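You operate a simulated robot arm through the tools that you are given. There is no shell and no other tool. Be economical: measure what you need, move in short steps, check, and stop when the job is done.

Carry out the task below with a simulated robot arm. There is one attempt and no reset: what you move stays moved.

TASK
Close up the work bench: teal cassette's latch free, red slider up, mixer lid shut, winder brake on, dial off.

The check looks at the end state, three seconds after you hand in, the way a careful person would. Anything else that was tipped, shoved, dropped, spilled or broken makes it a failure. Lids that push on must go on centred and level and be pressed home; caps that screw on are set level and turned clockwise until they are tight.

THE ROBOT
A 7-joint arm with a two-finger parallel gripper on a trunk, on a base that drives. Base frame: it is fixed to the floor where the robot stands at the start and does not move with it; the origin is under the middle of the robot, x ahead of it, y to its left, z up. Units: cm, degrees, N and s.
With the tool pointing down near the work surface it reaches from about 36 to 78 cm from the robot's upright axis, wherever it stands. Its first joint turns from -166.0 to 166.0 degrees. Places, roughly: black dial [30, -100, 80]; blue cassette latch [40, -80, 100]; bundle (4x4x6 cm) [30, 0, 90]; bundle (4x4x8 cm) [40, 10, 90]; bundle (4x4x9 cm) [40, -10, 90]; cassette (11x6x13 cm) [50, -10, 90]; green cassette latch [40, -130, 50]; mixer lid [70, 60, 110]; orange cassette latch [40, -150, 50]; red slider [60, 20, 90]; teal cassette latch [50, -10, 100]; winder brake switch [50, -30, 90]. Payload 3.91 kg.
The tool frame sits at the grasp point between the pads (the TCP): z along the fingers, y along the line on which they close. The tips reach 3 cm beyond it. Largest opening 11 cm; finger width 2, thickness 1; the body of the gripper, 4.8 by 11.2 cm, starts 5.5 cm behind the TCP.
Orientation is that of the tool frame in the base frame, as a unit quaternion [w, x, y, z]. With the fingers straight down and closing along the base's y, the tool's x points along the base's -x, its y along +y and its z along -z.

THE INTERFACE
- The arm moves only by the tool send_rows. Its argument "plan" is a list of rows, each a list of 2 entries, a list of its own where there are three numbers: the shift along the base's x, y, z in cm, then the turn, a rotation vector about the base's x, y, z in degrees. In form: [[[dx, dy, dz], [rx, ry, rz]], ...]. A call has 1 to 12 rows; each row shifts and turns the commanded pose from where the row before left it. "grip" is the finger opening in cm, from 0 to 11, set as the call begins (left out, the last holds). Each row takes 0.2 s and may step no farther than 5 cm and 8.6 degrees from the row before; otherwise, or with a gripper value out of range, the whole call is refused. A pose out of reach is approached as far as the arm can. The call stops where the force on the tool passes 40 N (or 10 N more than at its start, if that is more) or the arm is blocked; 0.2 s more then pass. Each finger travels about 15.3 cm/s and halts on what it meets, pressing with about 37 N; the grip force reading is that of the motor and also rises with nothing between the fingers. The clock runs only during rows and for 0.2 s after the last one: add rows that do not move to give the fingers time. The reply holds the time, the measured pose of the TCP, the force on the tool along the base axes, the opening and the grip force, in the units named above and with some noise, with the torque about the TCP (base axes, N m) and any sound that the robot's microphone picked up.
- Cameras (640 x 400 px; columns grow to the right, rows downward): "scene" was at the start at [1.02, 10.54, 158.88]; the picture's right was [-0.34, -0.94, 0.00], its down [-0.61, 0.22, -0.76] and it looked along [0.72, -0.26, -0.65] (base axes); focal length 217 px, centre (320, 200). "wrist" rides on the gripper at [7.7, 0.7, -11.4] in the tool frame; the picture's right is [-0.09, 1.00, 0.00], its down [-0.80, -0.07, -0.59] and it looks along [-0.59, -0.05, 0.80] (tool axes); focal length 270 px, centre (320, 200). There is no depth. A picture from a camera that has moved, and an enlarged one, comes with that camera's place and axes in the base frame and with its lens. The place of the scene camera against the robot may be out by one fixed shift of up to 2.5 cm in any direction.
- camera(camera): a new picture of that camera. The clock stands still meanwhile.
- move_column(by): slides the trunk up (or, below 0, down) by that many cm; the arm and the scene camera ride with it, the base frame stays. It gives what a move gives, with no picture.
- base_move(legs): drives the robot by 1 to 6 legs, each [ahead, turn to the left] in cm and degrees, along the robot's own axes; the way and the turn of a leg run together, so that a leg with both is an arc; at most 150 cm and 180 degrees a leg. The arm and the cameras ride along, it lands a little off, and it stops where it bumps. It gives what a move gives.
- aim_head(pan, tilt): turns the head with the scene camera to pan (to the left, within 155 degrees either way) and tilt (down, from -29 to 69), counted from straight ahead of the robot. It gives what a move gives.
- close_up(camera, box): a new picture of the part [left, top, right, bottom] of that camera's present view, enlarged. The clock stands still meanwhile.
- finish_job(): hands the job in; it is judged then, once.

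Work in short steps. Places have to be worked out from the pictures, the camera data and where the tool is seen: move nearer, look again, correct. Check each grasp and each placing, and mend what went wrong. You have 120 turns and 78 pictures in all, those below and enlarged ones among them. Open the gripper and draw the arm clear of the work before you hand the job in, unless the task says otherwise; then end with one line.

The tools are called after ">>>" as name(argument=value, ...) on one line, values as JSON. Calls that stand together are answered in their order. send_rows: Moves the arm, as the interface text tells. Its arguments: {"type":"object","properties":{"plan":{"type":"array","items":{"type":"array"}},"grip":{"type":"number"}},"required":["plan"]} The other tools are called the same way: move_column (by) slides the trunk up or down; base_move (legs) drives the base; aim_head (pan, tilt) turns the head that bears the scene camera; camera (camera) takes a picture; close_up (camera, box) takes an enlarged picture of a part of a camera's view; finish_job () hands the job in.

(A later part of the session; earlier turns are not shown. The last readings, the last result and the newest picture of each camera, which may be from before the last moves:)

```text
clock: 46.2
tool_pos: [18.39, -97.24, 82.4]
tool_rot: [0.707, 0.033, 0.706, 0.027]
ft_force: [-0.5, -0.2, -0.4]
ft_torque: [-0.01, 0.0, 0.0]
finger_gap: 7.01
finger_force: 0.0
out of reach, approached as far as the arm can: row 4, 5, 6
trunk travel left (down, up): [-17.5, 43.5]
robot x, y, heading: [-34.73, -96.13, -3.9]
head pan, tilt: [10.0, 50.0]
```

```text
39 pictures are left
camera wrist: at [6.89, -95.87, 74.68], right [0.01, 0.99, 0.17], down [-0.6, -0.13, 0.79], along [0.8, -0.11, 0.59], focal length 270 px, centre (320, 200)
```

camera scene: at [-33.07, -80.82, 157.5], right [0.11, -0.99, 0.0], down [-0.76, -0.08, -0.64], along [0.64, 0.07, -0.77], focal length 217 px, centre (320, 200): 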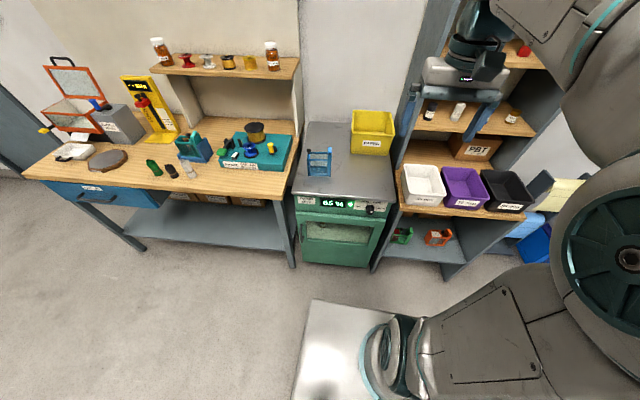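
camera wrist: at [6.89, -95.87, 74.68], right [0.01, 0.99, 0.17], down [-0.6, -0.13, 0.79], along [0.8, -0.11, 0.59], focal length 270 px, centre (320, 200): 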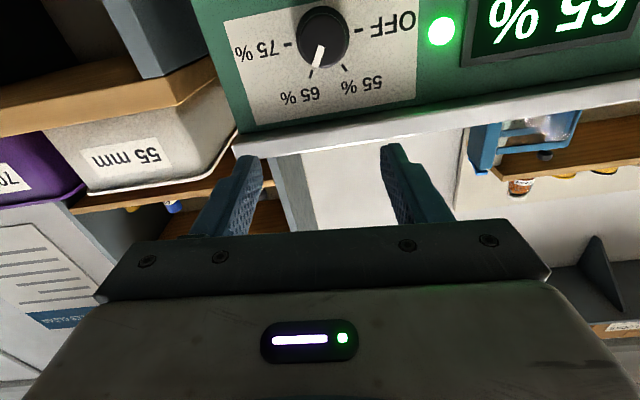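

Dial centre triangulates to about (31, −96.4, 77.0), 3.9 cm across. I roll the gripper +55° and line up in front of it.

>>> send_rows(plan=[[[0.6, 0.1, -0.8], [7.9, 0, 0]], [[0.6, 0.1, -0.8], [7.9, 0, 0]], [[0.6, 0.1, -0.8], [7.9, 0, 0]], [[0.6, 0.1, -0.8], [7.9, 0, 0]], [[0.6, 0.1, -0.8], [7.9, 0, 0]], [[0.6, 0.2, -0.8], [7.9, 0, 0]], [[0.6, 0.1, -0.6], [7.9, 0, 0]]], grip=6.5)

>>> camera(camera="wrist")

>>> camera(camera="scene")

```text
clock: 47.8
tool_pos: [22.83, -96.38, 76.91]
tool_rot: [0.61, 0.359, 0.612, 0.352]
ft_force: [-0.7, -0.2, -0.1]
ft_torque: [-0.04, -0.01, -0.04]
finger_gap: 6.48
finger_force: 0.2
trunk travel left (down, up): [-17.5, 43.5]
robot x, y, heading: [-34.44, -95.72, -3.8]
head pan, tilt: [10.0, 50.0]
```

```text
38 pictures are left
camera wrist: at [11.22, -89.27, 73.76], right [0.01, 0.42, 0.91], down [-0.6, -0.73, 0.34], along [0.8, -0.55, 0.24], focal length 270 px, centre (320, 200)
```

wrist: 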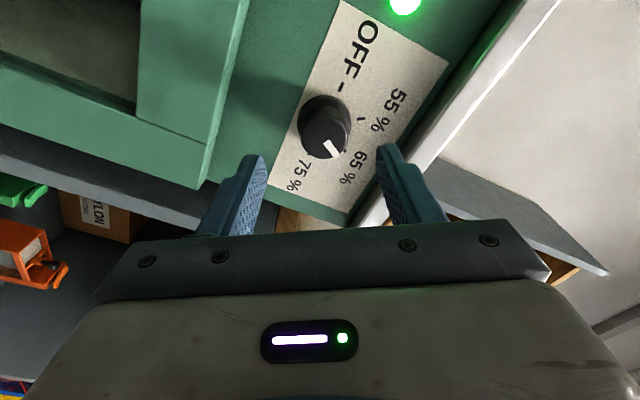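

```text
37 pictures are left
camera scene: at [-33.07, -80.82, 117.5], right [0.11, -0.99, 0.0], down [-0.76, -0.08, -0.64], along [0.64, 0.07, -0.77], focal length 217 px, centre (320, 200)
```

scene: 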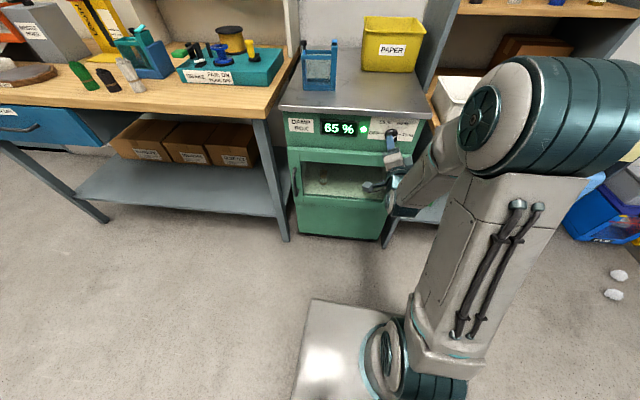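

The knob face is near x 29.5, y −96.5, z 77.2. I advance so the pads overlap the knob and close.

>>> send_rows(plan=[[[2.5, 0, 0.3], [0, 0, 0]], [[2, 0, 0], [0, 0, 0]], [[0.7, 0, 0], [0, 0, 0]]])

>>> send_rows(plan=[[[0, 0, 0], [0, 0, 0]], [[0, 0, 0], [0, 0, 0]]], grip=3)

>>> camera(camera="wrist")

```text
clock: 48.6
tool_pos: [27.89, -96.42, 77.09]
tool_rot: [0.611, 0.358, 0.613, 0.35]
ft_force: [-0.4, -0.1, 0.1]
ft_torque: [0.02, -0.03, 0.01]
finger_gap: 6.5
finger_force: 0.1
trunk travel left (down, up): [-17.5, 43.5]
robot x, y, heading: [-34.44, -95.51, -3.8]
head pan, tilt: [10.0, 50.0]
```

```text
clock: 49.2
tool_pos: [28.03, -96.29, 77.19]
tool_rot: [0.611, 0.358, 0.613, 0.35]
ft_force: [2.0, 0.7, 2.3]
ft_torque: [0.02, -0.02, 0.03]
finger_gap: 3.32
finger_force: 45.2
trunk travel left (down, up): [-17.5, 43.5]
robot x, y, heading: [-34.92, -95.81, -3.7]
head pan, tilt: [10.0, 50.0]
```

```text
36 pictures are left
camera wrist: at [16.39, -89.3, 74.06], right [0.01, 0.42, 0.91], down [-0.6, -0.73, 0.34], along [0.8, -0.55, 0.24], focal length 270 px, centre (320, 200)
```

wrist: 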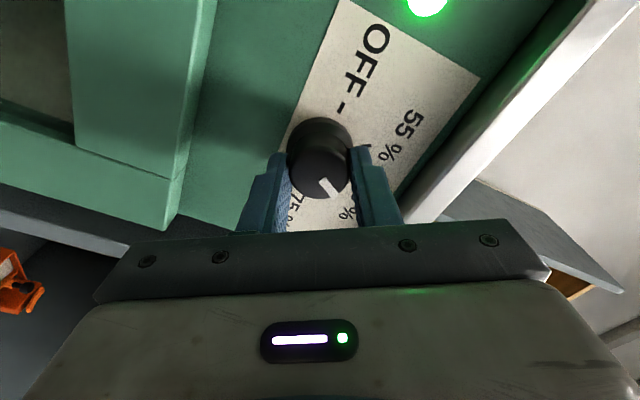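

Gripped at 3.3 cm. I turn counter-clockwise in steps, watching the display.

>>> send_rows(plan=[[[0, 0, 0], [-8, 0, 0]], [[0, 0, 0], [-8, 0, 0]], [[0, 0, 0], [-8, 0, 0]], [[0, 0, 0], [-8, 0, 0]], [[0, 0, 0], [-8, 0, 0]], [[0, 0, 0], [-8, 0, 0]], [[0, 0, 0], [-8, 0, 0]]])

>>> camera(camera="wrist")

```text
clock: 50.8
tool_pos: [27.94, -96.2, 77.27]
tool_rot: [0.708, 0.028, 0.706, 0.021]
ft_force: [7.8, 7.0, 9.0]
ft_torque: [0.0, 0.5, 0.15]
finger_gap: 3.34
finger_force: 45.4
trunk travel left (down, up): [-17.5, 43.5]
robot x, y, heading: [-34.58, -95.63, -3.9]
head pan, tilt: [10.0, 50.0]
```

```text
35 pictures are left
camera wrist: at [16.39, -95.02, 69.57], right [0.01, 0.99, 0.16], down [-0.6, -0.12, 0.79], along [0.8, -0.1, 0.59], focal length 270 px, centre (320, 200)
```

wrist: 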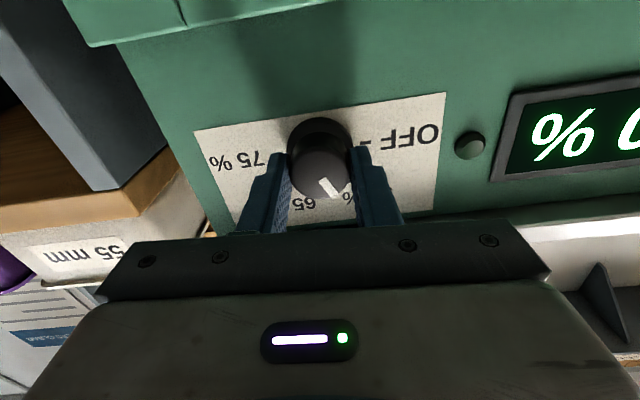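

The knob follows; pointer now near 55 %. I continue toward OFF.

>>> send_rows(plan=[[[0, 0, 0], [-8, 0, 0]], [[0, 0, 0], [-8, 0, 0]], [[0, 0, 0], [-8, 0, 0]], [[0, 0, 0], [-8, 0, 0]], [[0, 0, 0], [-8, 0, 0]], [[0, 0, 0], [-8, 0, 0]], [[0, 0, 0], [-8, 0, 0]], [[0, 0, 0], [-5, 0, 0]]])

>>> camera(camera="wrist")

```text
clock: 52.6
tool_pos: [27.94, -96.26, 77.1]
tool_rot: [0.625, -0.336, 0.618, -0.339]
ft_force: [8.0, 11.3, 3.9]
ft_torque: [0.01, 0.17, -0.26]
finger_gap: 3.32
finger_force: 45.0
trunk travel left (down, up): [-17.5, 43.5]
robot x, y, heading: [-35.17, -95.88, -3.7]
head pan, tilt: [10.0, 50.0]
```

```text
34 pictures are left
camera wrist: at [16.39, -102.33, 72.3], right [0.01, 0.62, -0.79], down [-0.6, 0.63, 0.49], along [0.8, 0.47, 0.37], focal length 270 px, centre (320, 200)
```

wrist: 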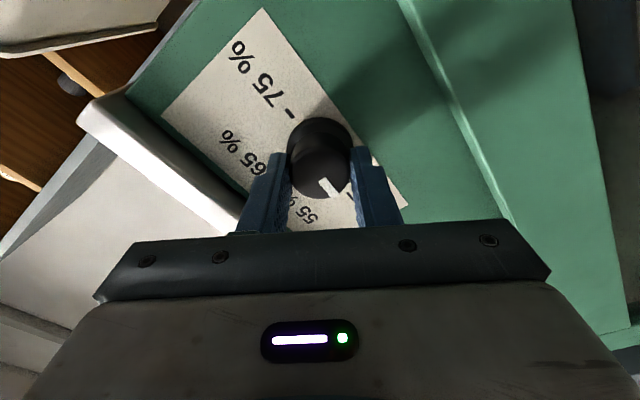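

I release and back straight off to read the dial.

>>> send_rows(plan=[[[0, 0, 0], [0, 0, 0]], [[-3, 0, 0], [0, 0, 0]], [[-4, 0, 0], [0, 0, 0]], [[-4, 0, 0], [0, 0, 0]]], grip=7)

>>> close_up(camera="wrist", box=[160, 0, 460, 200])

>>> close_up(camera="scene", box=[270, 30, 430, 150])

```text
clock: 53.6
tool_pos: [19.67, -96.43, 77.23]
tool_rot: [0.624, -0.334, 0.619, -0.34]
ft_force: [0.5, 0.2, -0.5]
ft_torque: [0.0, -0.02, 0.0]
finger_gap: 6.97
finger_force: 0.0
out of reach, approached as far as the arm can: row 4
trunk travel left (down, up): [-17.5, 43.5]
robot x, y, heading: [-34.53, -95.82, -3.4]
head pan, tilt: [10.0, 50.0]
```

```text
2.00 times, centred on (310, 100) of wrist
camera zoom: at [8.14, -102.39, 72.46], right [0.01, 0.62, -0.79], down [-0.6, 0.64, 0.49], along [0.8, 0.46, 0.37], focal length 541 px, centre (340, 400)
```

zoom: 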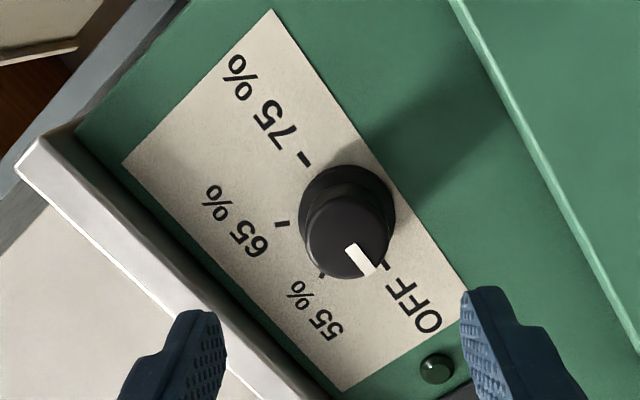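

```text
3.33 times, centred on (350, 90) of scene
camera zoom: at [-33.07, -80.81, 117.49], right [0.11, -0.99, 0.0], down [-0.76, -0.08, -0.64], along [0.64, 0.07, -0.77], focal length 723 px, centre (220, 567)
```

zoom: 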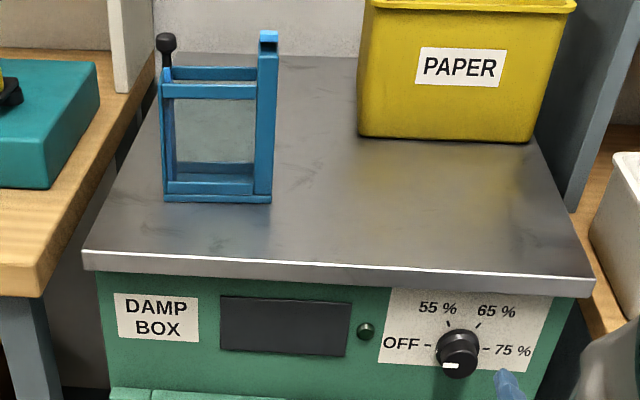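

Display is dark, pointer at OFF. The empty blue cassette shows its knob lever at the end away from the tall block — so "free" means the lever released toward that end. I raise the trunk, restore the tool and drive back to the bench.

>>> move_column(by=40)

>>> send_rows(plan=[[[0, 0, 1], [7.7, 0, 0]], [[0, 0, 1], [7.7, 0, 0]], [[0, 0, 1], [7.7, 0, 0]], [[0, 0, 1], [7.7, 0, 0]], [[0, 0, 1], [7.7, 0, 0]], [[0, 0, 1], [7.7, 0, 0]], [[0, 0, 1], [7.7, 0, 0]]])

>>> send_rows(plan=[[[-1.2, 0, 1.2], [0, 8, 0]], [[-1.2, 0, 1.2], [0, 8, 0]], [[-1.2, 0, 1.2], [0, 8, 0]], [[-1.2, 0, 1.2], [0, 8, 0]], [[-1.2, 0, 1.2], [0, 8, 0]], [[-1.2, 0, 1.2], [0, 8, 0]], [[-1.2, 0, 1.2], [0, 8, 0]], [[-1.2, 0, 1.2], [0, 8, 0]], [[-1.2, 0, 1.2], [0, 8, 0]], [[-1.2, 0, 1.2], [0, 8, 0]], [[-1, 0, 1], [0, 8, 0]], [[0, 0, 0], [0, 2, 0]]])

>>> base_move(legs=[[0, 93.6], [93, 0], [0, -90], [34, 0]])

>>> aim_head(pan=0, tilt=40)

>>> camera(camera="scene")

```text
clock: 57.4
tool_pos: [19.77, -96.36, 117.36]
tool_rot: [0.624, -0.334, 0.619, -0.34]
ft_force: [-0.7, 0.3, 1.0]
ft_torque: [-0.02, -0.05, 0.03]
finger_gap: 7.01
finger_force: 0.1
trunk travel left (down, up): [-57.5, 3.5]
robot x, y, heading: [-34.79, -95.91, -4.0]
head pan, tilt: [10.0, 50.0]
```

```text
clock: 59.0
tool_pos: [19.7, -96.23, 124.34]
tool_rot: [0.707, -0.014, 0.706, -0.021]
ft_force: [-0.1, 0.2, -0.3]
ft_torque: [-0.03, -0.01, 0.02]
finger_gap: 6.99
finger_force: 0.0
trunk travel left (down, up): [-57.5, 3.5]
robot x, y, heading: [-34.6, -95.62, -3.8]
head pan, tilt: [10.0, 50.0]
```

```text
clock: 61.6
tool_pos: [6.79, -96.3, 137.44]
tool_rot: [0.0, -0.026, 1.0, -0.006]
ft_force: [0.1, -0.1, 0.1]
ft_torque: [-0.02, 0.01, 0.0]
finger_gap: 6.99
finger_force: 0.1
trunk travel left (down, up): [-57.5, 3.5]
robot x, y, heading: [-34.74, -95.89, -3.5]
head pan, tilt: [10.0, 50.0]
```

```text
clock: 76.1
tool_pos: [40.03, 1.86, 137.33]
tool_rot: [0.0, -0.075, 0.997, -0.005]
ft_force: [0.4, -0.1, 0.6]
ft_torque: [-0.02, 0.01, -0.01]
finger_gap: 7.04
finger_force: 0.0
trunk travel left (down, up): [-57.5, 3.5]
robot x, y, heading: [-1.5, -2.05, 1.7]
head pan, tilt: [10.0, 50.0]
```

```text
clock: 76.8
tool_pos: [40.1, 1.77, 137.35]
tool_rot: [0.003, -0.074, 0.997, -0.005]
ft_force: [-0.1, 0.4, -0.7]
ft_torque: [-0.02, 0.03, -0.03]
finger_gap: 7.0
finger_force: 0.1
trunk travel left (down, up): [-57.5, 3.5]
robot x, y, heading: [-1.33, -1.73, 1.7]
head pan, tilt: [0.0, 40.0]
```

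```text
31 pictures are left
camera scene: at [-0.3, 11.96, 158.91], right [0.03, -1.0, 0.0], down [-0.64, -0.02, -0.77], along [0.77, 0.02, -0.64], focal length 217 px, centre (320, 200)
```

scene: 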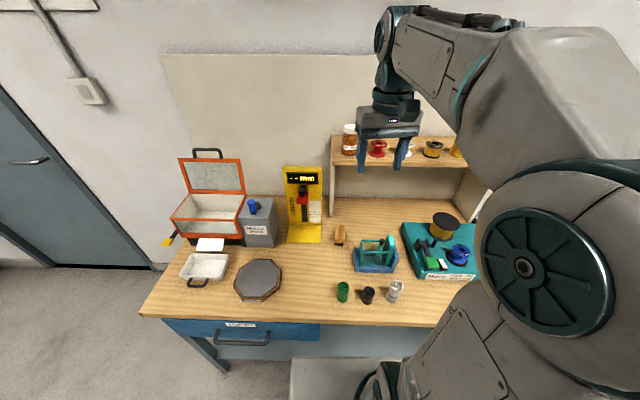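

Back at the bench. The knob triangulates from earlier wrist views to (48.9, −7.2, 99.1), with the tall block 1 cm to its −y side, so I yaw the tool to close along x and hover above it.

>>> send_rows(plan=[[[0.88, -0.9, -2.5], [0, 0, 8.14]], [[0.88, -0.9, -2.5], [0, 0, 8.14]], [[0.88, -0.9, -2.5], [0, 0, 8.14]], [[0.88, -0.9, -2.5], [0, 0, 8.14]], [[0.88, -0.9, -2.5], [0, 0, 8.14]], [[0.88, -0.9, -2.5], [0, 0, 8.14]], [[0.88, -0.9, -2.5], [0, 0, 8.14]], [[0.88, -0.9, -2.5], [0, 0, 8.14]], [[0.88, -0.9, -2.5], [0, 0, 8.14]], [[0.88, -0.9, -2.5], [0, 0, 8.14]]], grip=5)

>>> camera(camera="wrist")

>>> close_up(camera="scene", box=[320, 200, 480, 300])

```text
clock: 79.0
tool_pos: [48.76, -7.29, 112.26]
tool_rot: [-0.005, 0.707, -0.707, 0.004]
ft_force: [-0.6, -0.1, 0.0]
ft_torque: [0.0, 0.03, 0.02]
finger_gap: 4.98
finger_force: 0.0
trunk travel left (down, up): [-57.5, 3.5]
robot x, y, heading: [-1.45, -1.55, 1.7]
head pan, tilt: [0.0, 40.0]
```

```text
30 pictures are left
camera wrist: at [47.88, -15.06, 123.68], right [-1.0, 0.09, -0.01], down [0.06, 0.8, 0.6], along [0.06, 0.59, -0.8], focal length 270 px, centre (320, 200)
```

wrist: 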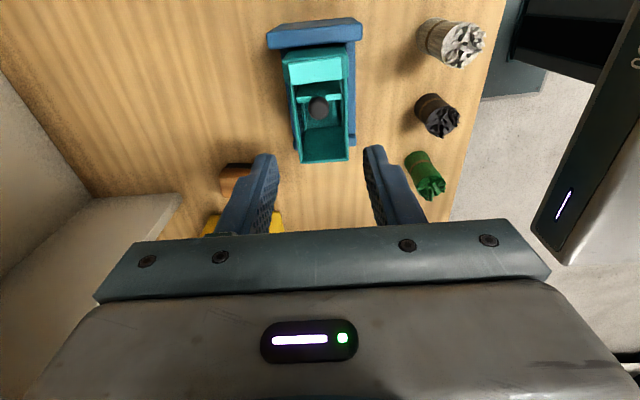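

```text
4.00 times, centred on (400, 250) of scene
camera zoom: at [-0.23, 11.91, 158.92], right [0.03, -1.0, 0.0], down [-0.64, -0.02, -0.77], along [0.77, 0.02, -0.64], focal length 868 px, centre (0, 0)
```

zoom: 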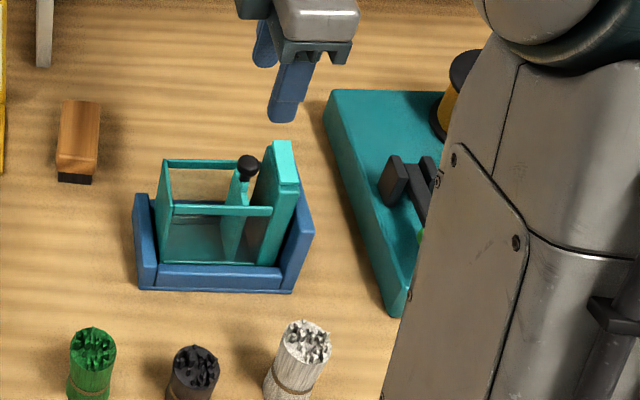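

The knob is confirmed at (49.0, −7.3, 99). I descend with fingers either side and close.

>>> send_rows(plan=[[[0.2, 0, -4], [0, 0, 0]], [[0, 0, -4], [0, 0, 0]], [[0, 0, -3], [0, 0, 0]]])

>>> send_rows(plan=[[[0, 0, 0], [0, 0, 0]], [[0, 0, 0], [0, 0, 0]]], grip=1.2)

>>> camera(camera="wrist")

```text
clock: 79.8
tool_pos: [48.87, -7.41, 101.46]
tool_rot: [0.004, -0.707, 0.707, -0.004]
ft_force: [0.4, -0.2, -1.2]
ft_torque: [0.0, 0.03, 0.0]
finger_gap: 5.01
finger_force: 0.0
trunk travel left (down, up): [-57.5, 3.5]
robot x, y, heading: [-1.23, -1.77, 1.6]
head pan, tilt: [0.0, 40.0]
```

```text
clock: 80.4
tool_pos: [48.91, -7.38, 101.44]
tool_rot: [-0.004, 0.707, -0.707, 0.003]
ft_force: [1.4, -0.1, 0.6]
ft_torque: [-0.08, -0.11, 0.01]
finger_gap: 1.75
finger_force: 36.5
trunk travel left (down, up): [-57.5, 3.5]
robot x, y, heading: [-1.21, -1.76, 1.7]
head pan, tilt: [0.0, 40.0]
```

```text
28 pictures are left
camera wrist: at [47.97, -15.07, 112.85], right [-1.0, 0.09, -0.01], down [0.06, 0.8, 0.6], along [0.06, 0.59, -0.8], focal length 270 px, centre (320, 200)
```

wrist: 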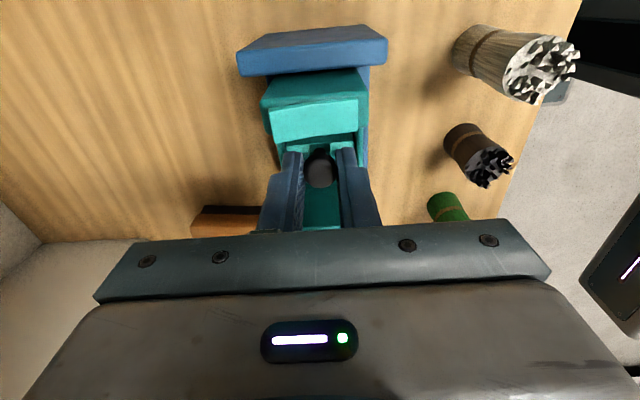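

Knob held (1.75 cm). I slide it gently toward +y.

>>> send_rows(plan=[[[0, 0.4, 0], [0, 0, 0]], [[0, 0.4, 0], [0, 0, 0]], [[0, 0.4, 0], [0, 0, 0]]])

>>> close_up(camera="scene", box=[320, 200, 480, 300])

```text
clock: 81.2
tool_pos: [48.94, -6.36, 101.51]
tool_rot: [0.007, -0.706, 0.708, -0.005]
ft_force: [-0.2, -23.2, 17.6]
ft_torque: [-1.1, 0.01, -0.04]
finger_gap: 1.77
finger_force: 37.3
trunk travel left (down, up): [-57.5, 3.5]
robot x, y, heading: [-1.47, -2.14, 1.4]
head pan, tilt: [0.0, 40.0]
```

```text
4.00 times, centred on (400, 250) of scene
camera zoom: at [-0.39, 11.61, 158.98], right [0.02, -1.0, 0.0], down [-0.64, -0.01, -0.77], along [0.77, 0.02, -0.64], focal length 868 px, centre (0, 0)
```

zoom: 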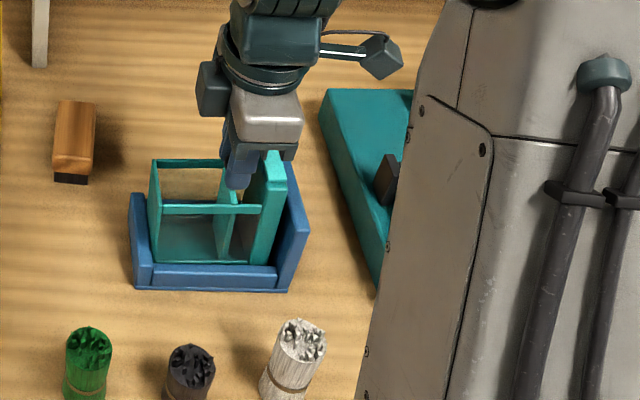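

The force grew and the cassette itself shifted a little, so the lever is locked. Comparing heights, the free blue cassette's knob stands ~3 cm higher above its rails than the teal, green and orange ones — the latch likely pulls up. I undo the shift first.

>>> send_rows(plan=[[[0, -0.4, 0], [0, 0, 0]], [[0, -0.4, 0], [0, 0, 0]], [[0, -0.4, 0], [0, 0, 0]]])

>>> close_up(camera="scene", box=[320, 200, 480, 300])

```text
clock: 82.0
tool_pos: [48.99, -6.89, 101.2]
tool_rot: [-0.005, 0.708, -0.706, 0.002]
ft_force: [1.4, 2.2, 7.6]
ft_torque: [0.98, -0.05, 0.0]
finger_gap: 1.81
finger_force: 37.0
trunk travel left (down, up): [-57.5, 3.5]
robot x, y, heading: [-1.6, -1.77, 1.9]
head pan, tilt: [0.0, 40.0]
```

```text
4.00 times, centred on (400, 250) of scene
camera zoom: at [-0.39, 11.97, 158.88], right [0.03, -1.0, 0.0], down [-0.64, -0.02, -0.77], along [0.77, 0.02, -0.64], focal length 868 px, centre (0, 0)
```

zoom: 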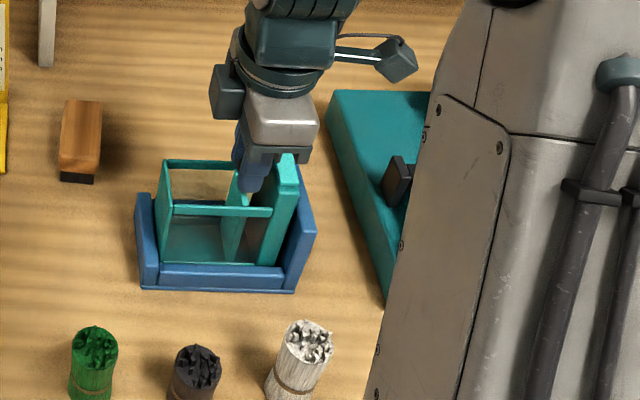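

The cassette is back in place. I regrip the knob to relax residual loads, then pull up gently.

>>> send_rows(plan=[[[0, 0, 0], [0, 0, 0]], [[0, 0, 0], [0, 0, 0]]], grip=4)

>>> close_up(camera="wrist", box=[220, 10, 420, 240])

```text
clock: 82.6
tool_pos: [48.92, -7.15, 101.33]
tool_rot: [-0.004, 0.707, -0.707, 0.003]
ft_force: [0.4, 0.2, 0.6]
ft_torque: [0.03, -0.03, -0.02]
finger_gap: 4.0
finger_force: 0.0
trunk travel left (down, up): [-57.5, 3.5]
robot x, y, heading: [-1.26, -1.63, 1.8]
head pan, tilt: [0.0, 40.0]
```

```text
1.74 times, centred on (320, 125) of wrist
camera zoom: at [48.04, -14.93, 112.75], right [-1.0, 0.09, -0.01], down [0.07, 0.8, 0.6], along [0.06, 0.59, -0.8], focal length 470 px, centre (320, 330)
```

zoom: 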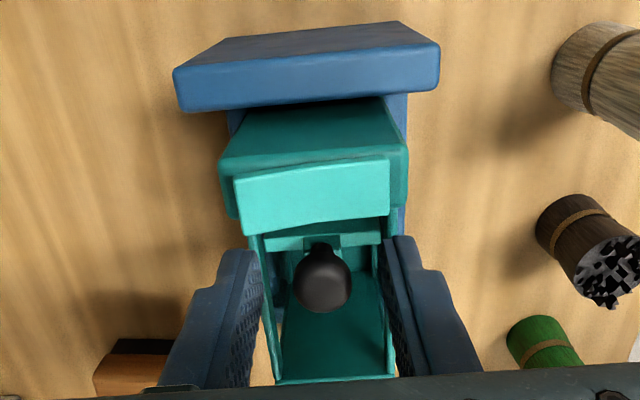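

>>> send_rows(plan=[[[0, 0.15, -0.2], [0, 0, 0]], [[0, 0, 0], [0, 0, 0]], [[0, 0, 0], [0, 0, 0]], [[0, 0, 0.3], [0, 0, 0]], [[0, 0, 0.3], [0, 0, 0]], [[0, 0, 0.3], [0, 0, 0]]], grip=1.2)

>>> close_up(camera="scene", box=[320, 200, 480, 300])

```text
clock: 84.0
tool_pos: [48.98, -7.01, 102.1]
tool_rot: [0.004, -0.707, 0.707, -0.003]
ft_force: [-1.1, 0.6, -4.1]
ft_torque: [0.0, -0.01, 0.03]
finger_gap: 1.76
finger_force: 36.7
trunk travel left (down, up): [-57.5, 3.5]
robot x, y, heading: [-1.36, -1.66, 1.7]
head pan, tilt: [0.0, 40.0]
```

```text
4.00 times, centred on (400, 250) of scene
camera zoom: at [-0.28, 11.93, 158.91], right [0.03, -1.0, 0.0], down [-0.64, -0.02, -0.77], along [0.77, 0.02, -0.64], focal length 868 px, centre (0, 0)
```

zoom: 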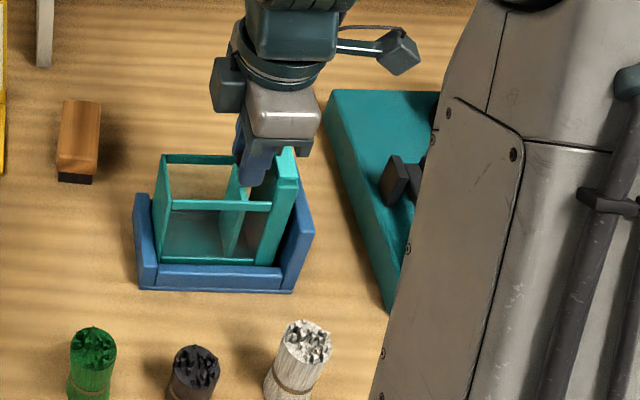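

Only about 4 N and the whole cassette rises: pulling up isn't it. I set it back down, release, back off and study the latch closely.

>>> send_rows(plan=[[[0, 0, -0.3], [0, 0, 0]], [[0, 0, -0.3], [0, 0, 0]], [[0, 0, -0.3], [0, 0, 0]], [[0, 0, 0], [0, 0, 0]]])

>>> send_rows(plan=[[[0, 0, 0], [0, 0, 0]], [[0, 0, 0], [0, 0, 0]], [[0, 0, 3], [0, 0, 0]], [[0, -2, 3], [0, 0, 0]], [[0, -4, 1], [0, 0, 0]]], grip=8)

>>> close_up(camera="wrist", box=[240, 100, 400, 240])

>>> close_up(camera="scene", box=[350, 230, 410, 280])

```text
clock: 85.0
tool_pos: [48.97, -7.0, 101.21]
tool_rot: [-0.005, 0.707, -0.707, 0.005]
ft_force: [-2.9, 0.2, 12.6]
ft_torque: [0.12, -0.06, 0.03]
finger_gap: 1.78
finger_force: 36.9
trunk travel left (down, up): [-57.5, 3.5]
robot x, y, heading: [-1.38, -2.09, 1.6]
head pan, tilt: [0.0, 40.0]
```

```text
clock: 86.2
tool_pos: [48.89, -13.07, 108.27]
tool_rot: [0.005, -0.707, 0.708, -0.002]
ft_force: [0.3, 0.1, 0.4]
ft_torque: [0.0, -0.02, 0.02]
finger_gap: 7.98
finger_force: 0.0
trunk travel left (down, up): [-57.5, 3.5]
robot x, y, heading: [-1.17, -1.73, 1.8]
head pan, tilt: [0.0, 40.0]
```

```text
2.86 times, centred on (320, 170) of wrist
camera zoom: at [48.03, -20.84, 119.65], right [-1.0, 0.09, -0.01], down [0.07, 0.8, 0.6], along [0.06, 0.59, -0.8], focal length 772 px, centre (320, 286)
```

zoom: 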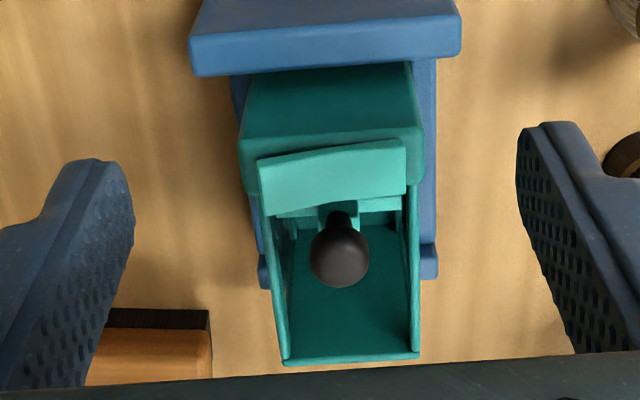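

```text
8.00 times, centred on (380, 255) of scene
camera zoom: at [-0.28, 11.83, 158.92], right [0.03, -1.0, 0.0], down [-0.64, -0.02, -0.77], along [0.77, 0.02, -0.64], focal length 1735 px, centre (-160, -240)
```

zoom: 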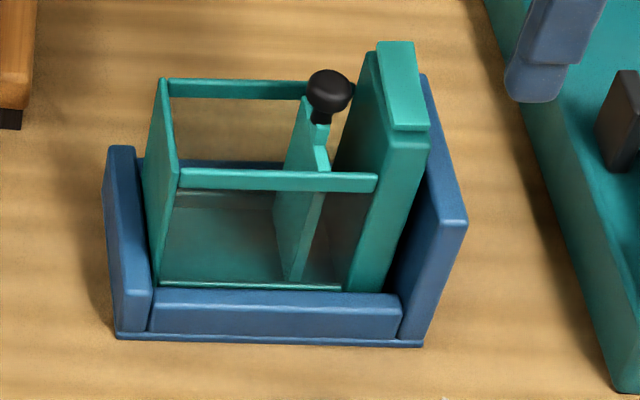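

The follower plate with knob stands ~1.4 cm from the tall block; the end wall (top z≈97) is at y≈−0.6. I'll squeeze: one finger in that gap behind the knob, the other outside the +y end wall, so no net force acts on the cassette. First yaw back and line up above.

>>> send_rows(plan=[[[0, 0.8, 1], [0, 0, -8.2]], [[0, 0.8, 1], [0, 0, -8.2]], [[0, 0.8, 1], [0, 0, -8.2]], [[0, 0.8, 1], [0, 0, -8.2]], [[0, 0.8, 0], [0, 0, -8.2]], [[0, 0.8, 0], [0, 0, -8.2]], [[0, 0.8, 0], [0, 0, -8.2]], [[0, 0.8, 0], [0, 0, -8.2]], [[0, 0.8, 0], [0, 0, -8.2]], [[0, 0.8, 0], [0, 0, -8.2]], [[0.1, 1.1, 0], [0, 0, -8]]], grip=8.3)

>>> camera(camera="wrist")

```text
clock: 88.6
tool_pos: [49.05, -3.89, 112.21]
tool_rot: [0.002, 0.001, 1.0, -0.006]
ft_force: [0.2, -0.8, -0.1]
ft_torque: [0.01, 0.02, 0.01]
finger_gap: 8.32
finger_force: 0.1
trunk travel left (down, up): [-57.5, 3.5]
robot x, y, heading: [-1.47, -1.98, 1.7]
head pan, tilt: [0.0, 40.0]
```

```text
21 pictures are left
camera wrist: at [41.28, -3.18, 123.64], right [0.09, 1.0, -0.01], down [0.8, -0.07, 0.6], along [0.59, -0.06, -0.8], focal length 270 px, centre (320, 200)
```

wrist: 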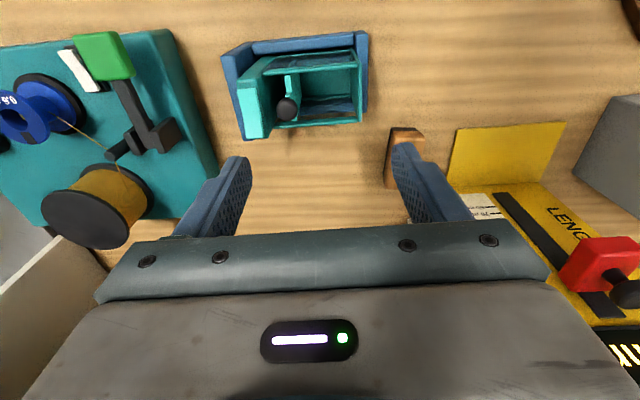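

>>> close_up(camera="wrist", box=[210, 25, 390, 155])

```text
3.08 times, centred on (300, 90) of wrist
camera zoom: at [41.28, -3.18, 123.64], right [0.09, 1.0, -0.01], down [0.8, -0.07, 0.6], along [0.59, -0.06, -0.8], focal length 832 px, centre (382, 538)
```

zoom: 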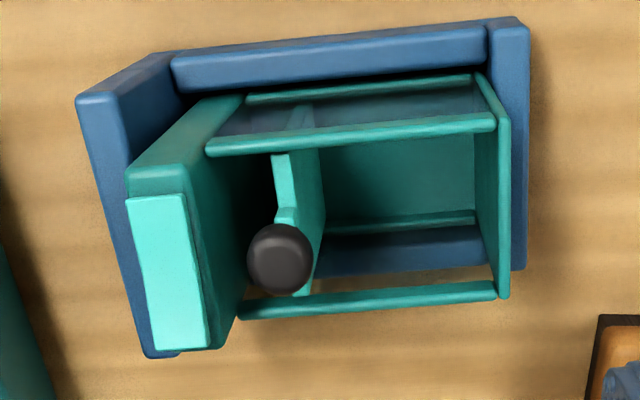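

The gap behind the knob is about 1.1–1.4 cm, tight but usable. I descend slowly with the −y finger at y −9.05…−8.05.

>>> send_rows(plan=[[[0, 0, -4], [0, 0, 0]], [[0, 0, -4], [0, 0, 0]], [[0, 0, -1], [0, 0, 0]], [[0, 0, -0.6], [0, 0, 0]], [[0, 0, -0.6], [0, 0, 0]], [[0, 0, -0.6], [0, 0, 0]], [[0, 0, -0.6], [0, 0, 0]]])

>>> close_up(camera="wrist", box=[160, 60, 480, 240])

```text
clock: 90.2
tool_pos: [49.13, -4.01, 100.68]
tool_rot: [0.0, 0.0, 1.0, -0.005]
ft_force: [0.6, -0.3, -1.2]
ft_torque: [-0.02, -0.02, 0.01]
finger_gap: 8.3
finger_force: 0.1
trunk travel left (down, up): [-57.5, 3.5]
robot x, y, heading: [-1.58, -1.99, 1.8]
head pan, tilt: [0.0, 40.0]
```

```text
2.00 times, centred on (320, 150) of wrist
camera zoom: at [41.34, -3.2, 112.22], right [0.09, 1.0, -0.01], down [0.8, -0.06, 0.6], along [0.59, -0.06, -0.8], focal length 541 px, centre (320, 300)
```

zoom: 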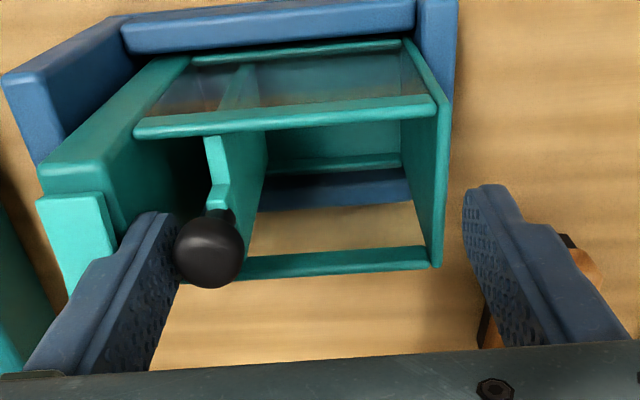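

The finger sits neatly in the gap with no contact. I go 2.2 cm lower, then close in stages.

>>> send_rows(plan=[[[0, 0, -0.6], [0, 0, 0]], [[0, 0, -0.6], [0, 0, 0]], [[0, 0, -0.5], [0, 0, 0]], [[0, 0, -0.5], [0, 0, 0]]])

>>> send_rows(plan=[[[0, 0, 0], [0, 0, 0]], [[0, 0, 0], [0, 0, 0]]], grip=6.3)

>>> close_up(camera="wrist", box=[160, 60, 480, 240])

```text
clock: 90.8
tool_pos: [49.25, -3.98, 100.31]
tool_rot: [0.008, 0.0, 1.0, -0.006]
ft_force: [-4.6, 2.1, 25.6]
ft_torque: [-1.32, 0.0, -0.31]
finger_gap: 8.26
finger_force: 0.1
trunk travel left (down, up): [-57.5, 3.5]
robot x, y, heading: [-1.17, -1.61, 1.7]
head pan, tilt: [0.0, 40.0]
stopped in row 2: the force on the tool passed its limit (the readings are from after the stop); the commanded pose is now the measured one
```

```text
clock: 91.4
tool_pos: [49.25, -4.22, 100.23]
tool_rot: [0.008, 0.001, 1.0, -0.006]
ft_force: [-5.2, -12.6, 37.5]
ft_torque: [-1.76, 0.09, -0.44]
finger_gap: 7.39
finger_force: 11.4
trunk travel left (down, up): [-57.5, 3.5]
robot x, y, heading: [-1.29, -1.58, 1.6]
head pan, tilt: [0.0, 40.0]
```

```text
2.00 times, centred on (320, 150) of wrist
camera zoom: at [41.2, -3.46, 111.63], right [0.09, 1.0, -0.01], down [0.79, -0.06, 0.61], along [0.61, -0.06, -0.79], focal length 541 px, centre (320, 300)
```

zoom: 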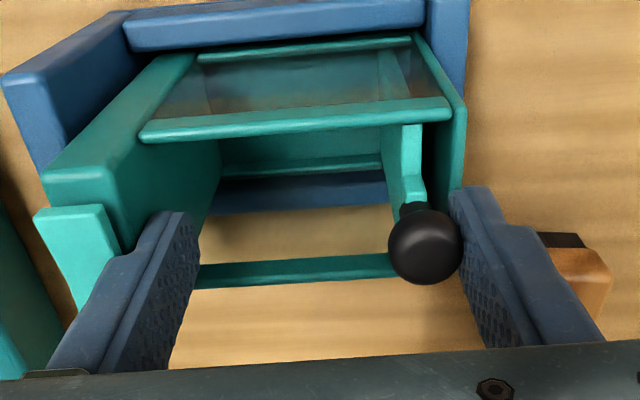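

The follower sprang to the +y end: the latch is free. I open and lift straight away.

>>> send_rows(plan=[[[0, 0, 0.5], [0, 0, 0]], [[0, 0, 0.5], [0, 0, 0]], [[0, 0, 3], [0, 0, 0]], [[0, 0, 4], [0, 0, 0]], [[-3, 0, 3], [0, 0, 0]]], grip=8.3)

>>> close_up(camera="wrist", box=[0, 0, 480, 240])

>>> close_up(camera="scene", box=[340, 230, 420, 290])

```text
clock: 92.6
tool_pos: [46.18, -4.12, 110.99]
tool_rot: [0.006, 0.0, 1.0, -0.007]
ft_force: [-0.3, -0.3, -0.4]
ft_torque: [-0.03, -0.02, 0.02]
finger_gap: 8.33
finger_force: 0.0
trunk travel left (down, up): [-57.5, 3.5]
robot x, y, heading: [-1.24, -1.85, 1.6]
head pan, tilt: [0.0, 40.0]
```

```text
1.33 times, centred on (240, 120) of wrist
camera zoom: at [38.31, -3.26, 122.39], right [0.09, 1.0, -0.01], down [0.79, -0.06, 0.61], along [0.6, -0.06, -0.8], focal length 360 px, centre (427, 307)
```

zoom: 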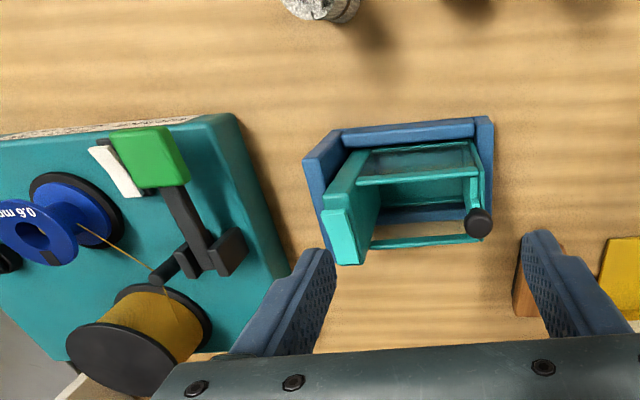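

```text
6.67 times, centred on (380, 260) of scene
camera zoom: at [-0.45, 11.94, 158.91], right [0.03, -1.0, 0.0], down [-0.64, -0.02, -0.77], along [0.77, 0.02, -0.64], focal length 1446 px, centre (-80, -200)
```

zoom: 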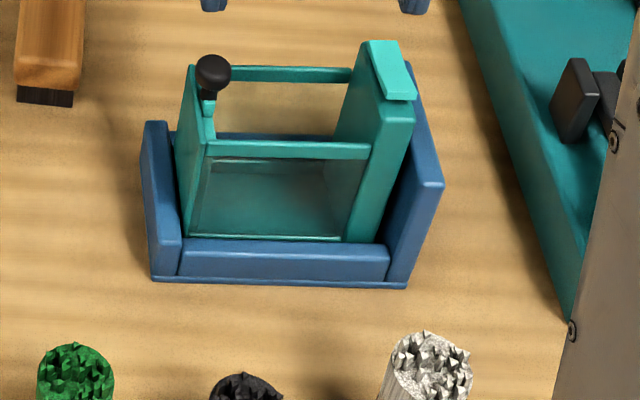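

Teal latch is free, matching the blue cassette. For the mixer lid the best stand is at the left end of the bench; I raise the arm and look at the floor to the left.

>>> send_rows(plan=[[[-1, 0.5, 4.5], [0, 0, 0]], [[-1, 0.5, 4.5], [0, 0, 0]], [[-1, 0.5, 4.5], [0, 0, 0]], [[-1, 0.5, 4.5], [0, 0, 0]], [[-1, 0.5, 4.5], [0, 0, 0]], [[0, 0.5, 4], [0, 0, 0]]])

>>> aim_head(pan=70, tilt=35)

>>> camera(camera="scene")

```text
clock: 94.0
tool_pos: [41.58, -1.06, 137.76]
tool_rot: [0.007, 0.0, 1.0, -0.007]
ft_force: [-0.3, 0.2, 0.2]
ft_torque: [0.02, 0.04, -0.01]
finger_gap: 8.31
finger_force: 0.0
trunk travel left (down, up): [-57.5, 3.5]
robot x, y, heading: [-1.67, -1.66, 1.5]
head pan, tilt: [0.0, 40.0]
```

```text
clock: 95.4
tool_pos: [41.61, -1.1, 137.66]
tool_rot: [0.006, 0.001, 1.0, -0.007]
ft_force: [0.2, -0.5, 0.2]
ft_torque: [0.0, 0.04, 0.02]
finger_gap: 8.29
finger_force: 0.0
trunk travel left (down, up): [-57.5, 3.5]
robot x, y, heading: [-1.51, -1.77, 1.7]
head pan, tilt: [70.0, 35.0]
```

```text
15 pictures are left
camera scene: at [-6.03, 20.05, 159.67], right [0.95, -0.32, 0.0], down [-0.18, -0.54, -0.82], along [0.26, 0.78, -0.57], focal length 217 px, centre (320, 200)
```

scene: 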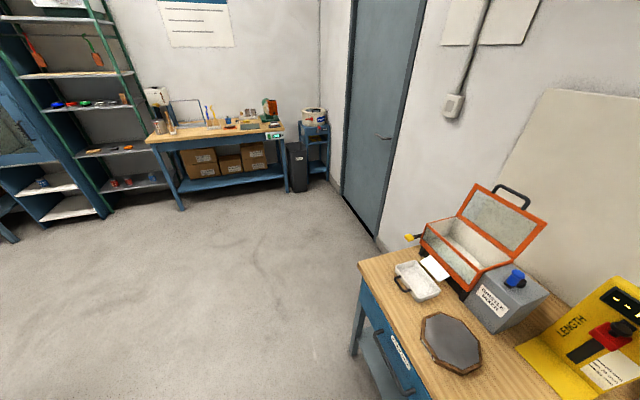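

Plenty of free floor. I drive in two parts: first back, left and ahead past the bench end.

>>> base_move(legs=[[-30, 0], [0, 88.3], [113, 0]])

```text
clock: 106.6
tool_pos: [-28.91, 154.69, 137.61]
tool_rot: [0.009, -0.69, 0.724, 0.0]
ft_force: [-0.4, 0.1, 0.0]
ft_torque: [0.02, 0.02, 0.01]
finger_gap: 8.34
finger_force: 0.1
trunk travel left (down, up): [-57.5, 3.5]
robot x, y, heading: [-29.98, 111.71, 88.8]
head pan, tilt: [70.0, 35.0]
```

Now turn to face −x, back up toward the wall side, and turn to face the bench end.

>>> base_move(legs=[[0, 91.2], [-78, 0], [0, 90]])

>>> aim_head(pan=5, tilt=40)

>>> camera(camera="scene")

```text
clock: 118.6
tool_pos: [49.89, 69.82, 137.74]
tool_rot: [0.0, 0.711, 0.703, -0.009]
ft_force: [0.2, -0.6, 0.1]
ft_torque: [0.02, -0.03, -0.03]
finger_gap: 8.3
finger_force: 0.0
trunk travel left (down, up): [-57.5, 3.5]
robot x, y, heading: [49.52, 113.03, -89.1]
head pan, tilt: [70.0, 35.0]
```

```text
clock: 120.0
tool_pos: [49.69, 69.94, 137.51]
tool_rot: [0.0, 0.711, 0.703, -0.009]
ft_force: [0.8, -0.5, 1.5]
ft_torque: [0.02, 0.01, -0.01]
finger_gap: 8.31
finger_force: 0.0
trunk travel left (down, up): [-57.5, 3.5]
robot x, y, heading: [48.95, 113.13, -89.0]
head pan, tilt: [5.0, 40.0]
```

```text
14 pictures are left
camera scene: at [65.99, 110.96, 158.91], right [-0.99, -0.11, 0.0], down [-0.07, 0.64, -0.77], along [0.08, -0.76, -0.64], focal length 217 px, centre (320, 200)
```

scene: 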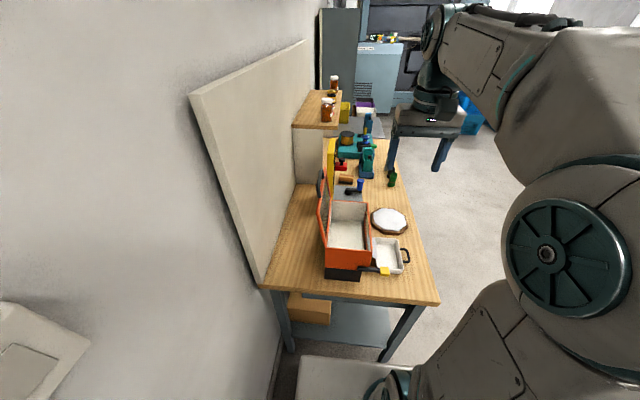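

>>> close_up(camera="scene", box=[270, 150, 430, 290])

>>> camera(camera="wrist")

```text
2.86 times, centred on (350, 220) of scene
camera zoom: at [65.99, 110.96, 158.91], right [-0.99, -0.11, 0.0], down [-0.07, 0.64, -0.77], along [0.08, -0.76, -0.64], focal length 620 px, centre (234, 143)
```

zoom: 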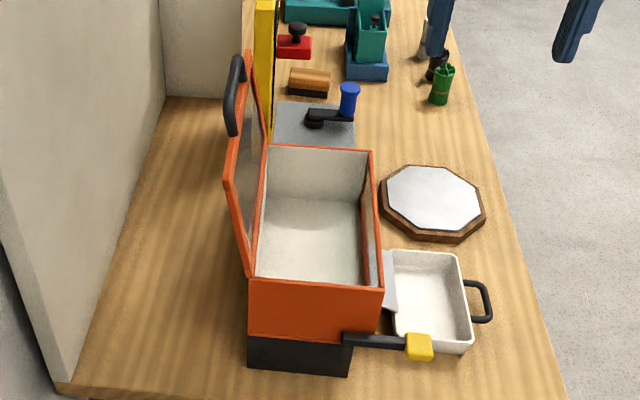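

```text
12 pictures are left
camera wrist: at [50.52, 77.58, 149.0], right [0.99, -0.1, -0.01], down [-0.07, -0.79, 0.6], along [-0.07, -0.6, -0.8], focal length 270 px, centre (320, 200)
```

wrist: 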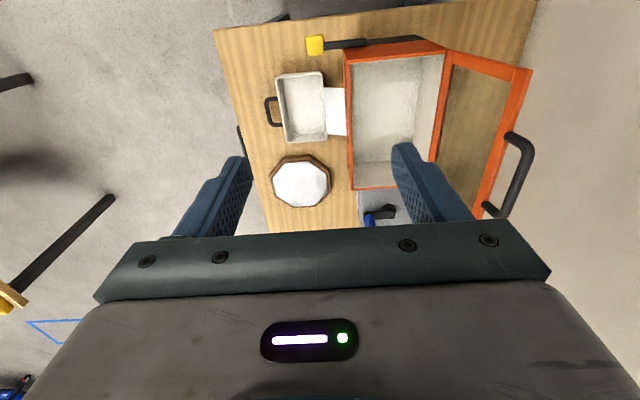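

The handle seems near (74, 55–57, 119–120), close to the lid's free edge. I move the tool above it for a closer wrist view.

>>> send_rows(plan=[[[4.5, 0, 0], [0, 0, 0]], [[4.5, 0, -1], [0, 0, 0]], [[4.5, 0, -1], [0, 0, 0]], [[4.5, 0, -1], [0, 0, 0]], [[4.5, -1, -1], [0, 0, 0]], [[1, -1, -1], [0, 0, 0]]], grip=6)

>>> camera(camera="wrist")

```text
clock: 121.4
tool_pos: [73.16, 67.67, 132.66]
tool_rot: [0.0, 0.711, 0.703, -0.007]
ft_force: [0.7, -0.4, 0.9]
ft_torque: [-0.02, 0.0, -0.01]
finger_gap: 5.99
finger_force: 0.1
trunk travel left (down, up): [-57.5, 3.5]
robot x, y, heading: [49.51, 113.12, -89.2]
head pan, tilt: [5.0, 40.0]
```

```text
11 pictures are left
camera wrist: at [74.02, 75.49, 143.97], right [0.99, -0.1, -0.01], down [-0.07, -0.79, 0.6], along [-0.07, -0.6, -0.8], focal length 270 px, centre (320, 200)
```

wrist: 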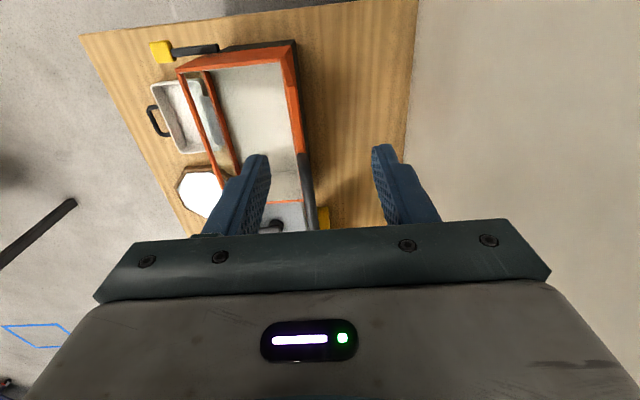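

>>> close_up(camera="wrist", box=[170, 30, 390, 240])

```text
1.90 times, centred on (280, 135) of wrist
camera zoom: at [74.02, 75.49, 143.97], right [0.99, -0.1, -0.01], down [-0.07, -0.79, 0.6], along [-0.07, -0.6, -0.8], focal length 515 px, centre (396, 324)
```

zoom: 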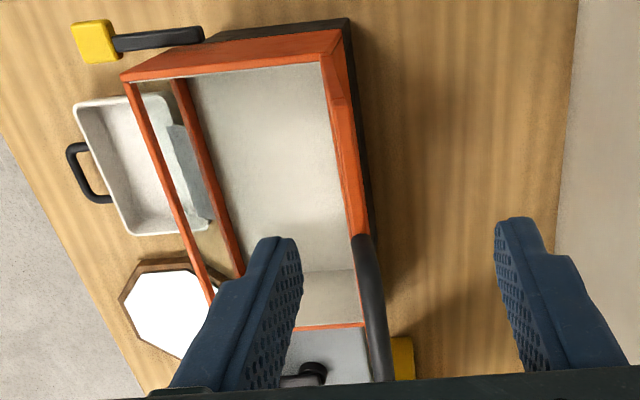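

The handle loop lies in the lid plane above its free edge: bar at about (70.9, 53–64, 122). I go over its middle and lower the open fingers to cage it.

>>> send_rows(plan=[[[-1.1, -4.6, 0], [0, 0, 0]], [[-1.1, -4.6, 0], [0, 0, 0]], [[0, 0, -3], [0, 0, 0]], [[0, 0, -2], [0, 0, 0]], [[0, 0, -1.5], [0, 0, 0]], [[0, 0, -1.2], [0, 0, 0]], [[0, 0, -1.1], [0, 0, 0]]])

>>> camera(camera="wrist")

```text
clock: 123.0
tool_pos: [71.19, 58.66, 123.94]
tool_rot: [0.0, 0.711, 0.703, -0.009]
ft_force: [0.4, 0.4, 0.6]
ft_torque: [0.0, 0.01, 0.0]
finger_gap: 5.99
finger_force: 0.1
trunk travel left (down, up): [-57.5, 3.5]
robot x, y, heading: [49.64, 112.76, -89.1]
head pan, tilt: [5.0, 40.0]
```

```text
9 pictures are left
camera wrist: at [71.89, 66.44, 135.21], right [1.0, -0.1, -0.01], down [-0.07, -0.79, 0.6], along [-0.07, -0.6, -0.8], focal length 270 px, centre (320, 200)
```

wrist: 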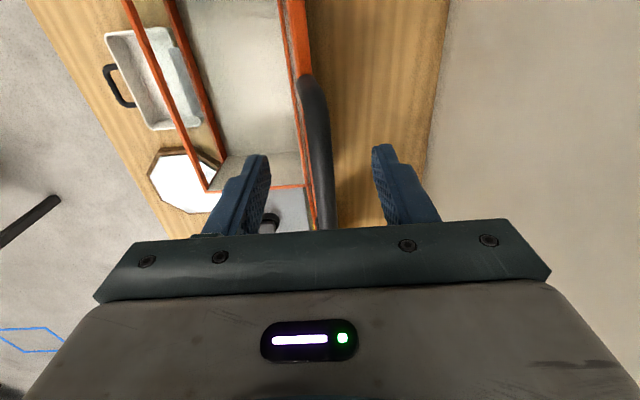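

The bar lies between the fingers. I narrow the cage and begin the arc over the hinge (≈72, 101.6).

>>> send_rows(plan=[[[0, 0, -0.6], [0, 0, 0]], [[-1.8, 0, 0], [0, 0, 0]], [[-1.8, 0, -0.2], [0, 0, 0]], [[-1.8, 0, -0.4], [0, 0, 0]], [[-1.8, 0, -0.6], [0, 0, 0]]], grip=3)

>>> close_up(camera="scene", box=[270, 150, 430, 290])

```text
clock: 124.2
tool_pos: [63.67, 58.49, 122.35]
tool_rot: [0.002, 0.712, 0.702, -0.01]
ft_force: [-4.5, 0.9, 20.3]
ft_torque: [0.24, -0.21, 0.2]
finger_gap: 2.78
finger_force: 0.1
trunk travel left (down, up): [-57.5, 3.5]
robot x, y, heading: [49.17, 113.09, -88.9]
head pan, tilt: [5.0, 40.0]
```

```text
2.86 times, centred on (350, 220) of scene
camera zoom: at [65.79, 111.14, 158.98], right [-0.99, -0.1, 0.0], down [-0.07, 0.64, -0.77], along [0.08, -0.76, -0.64], focal length 620 px, centre (234, 143)
```

zoom: 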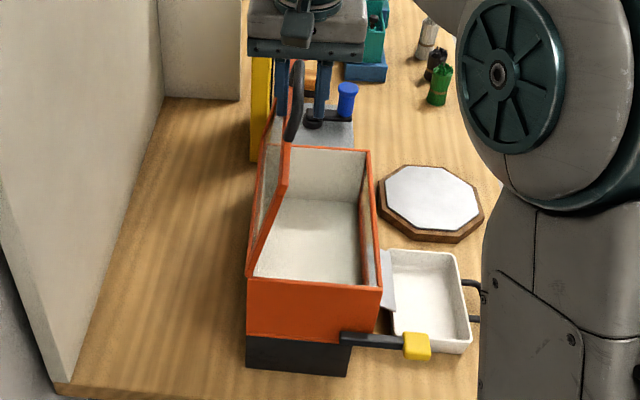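

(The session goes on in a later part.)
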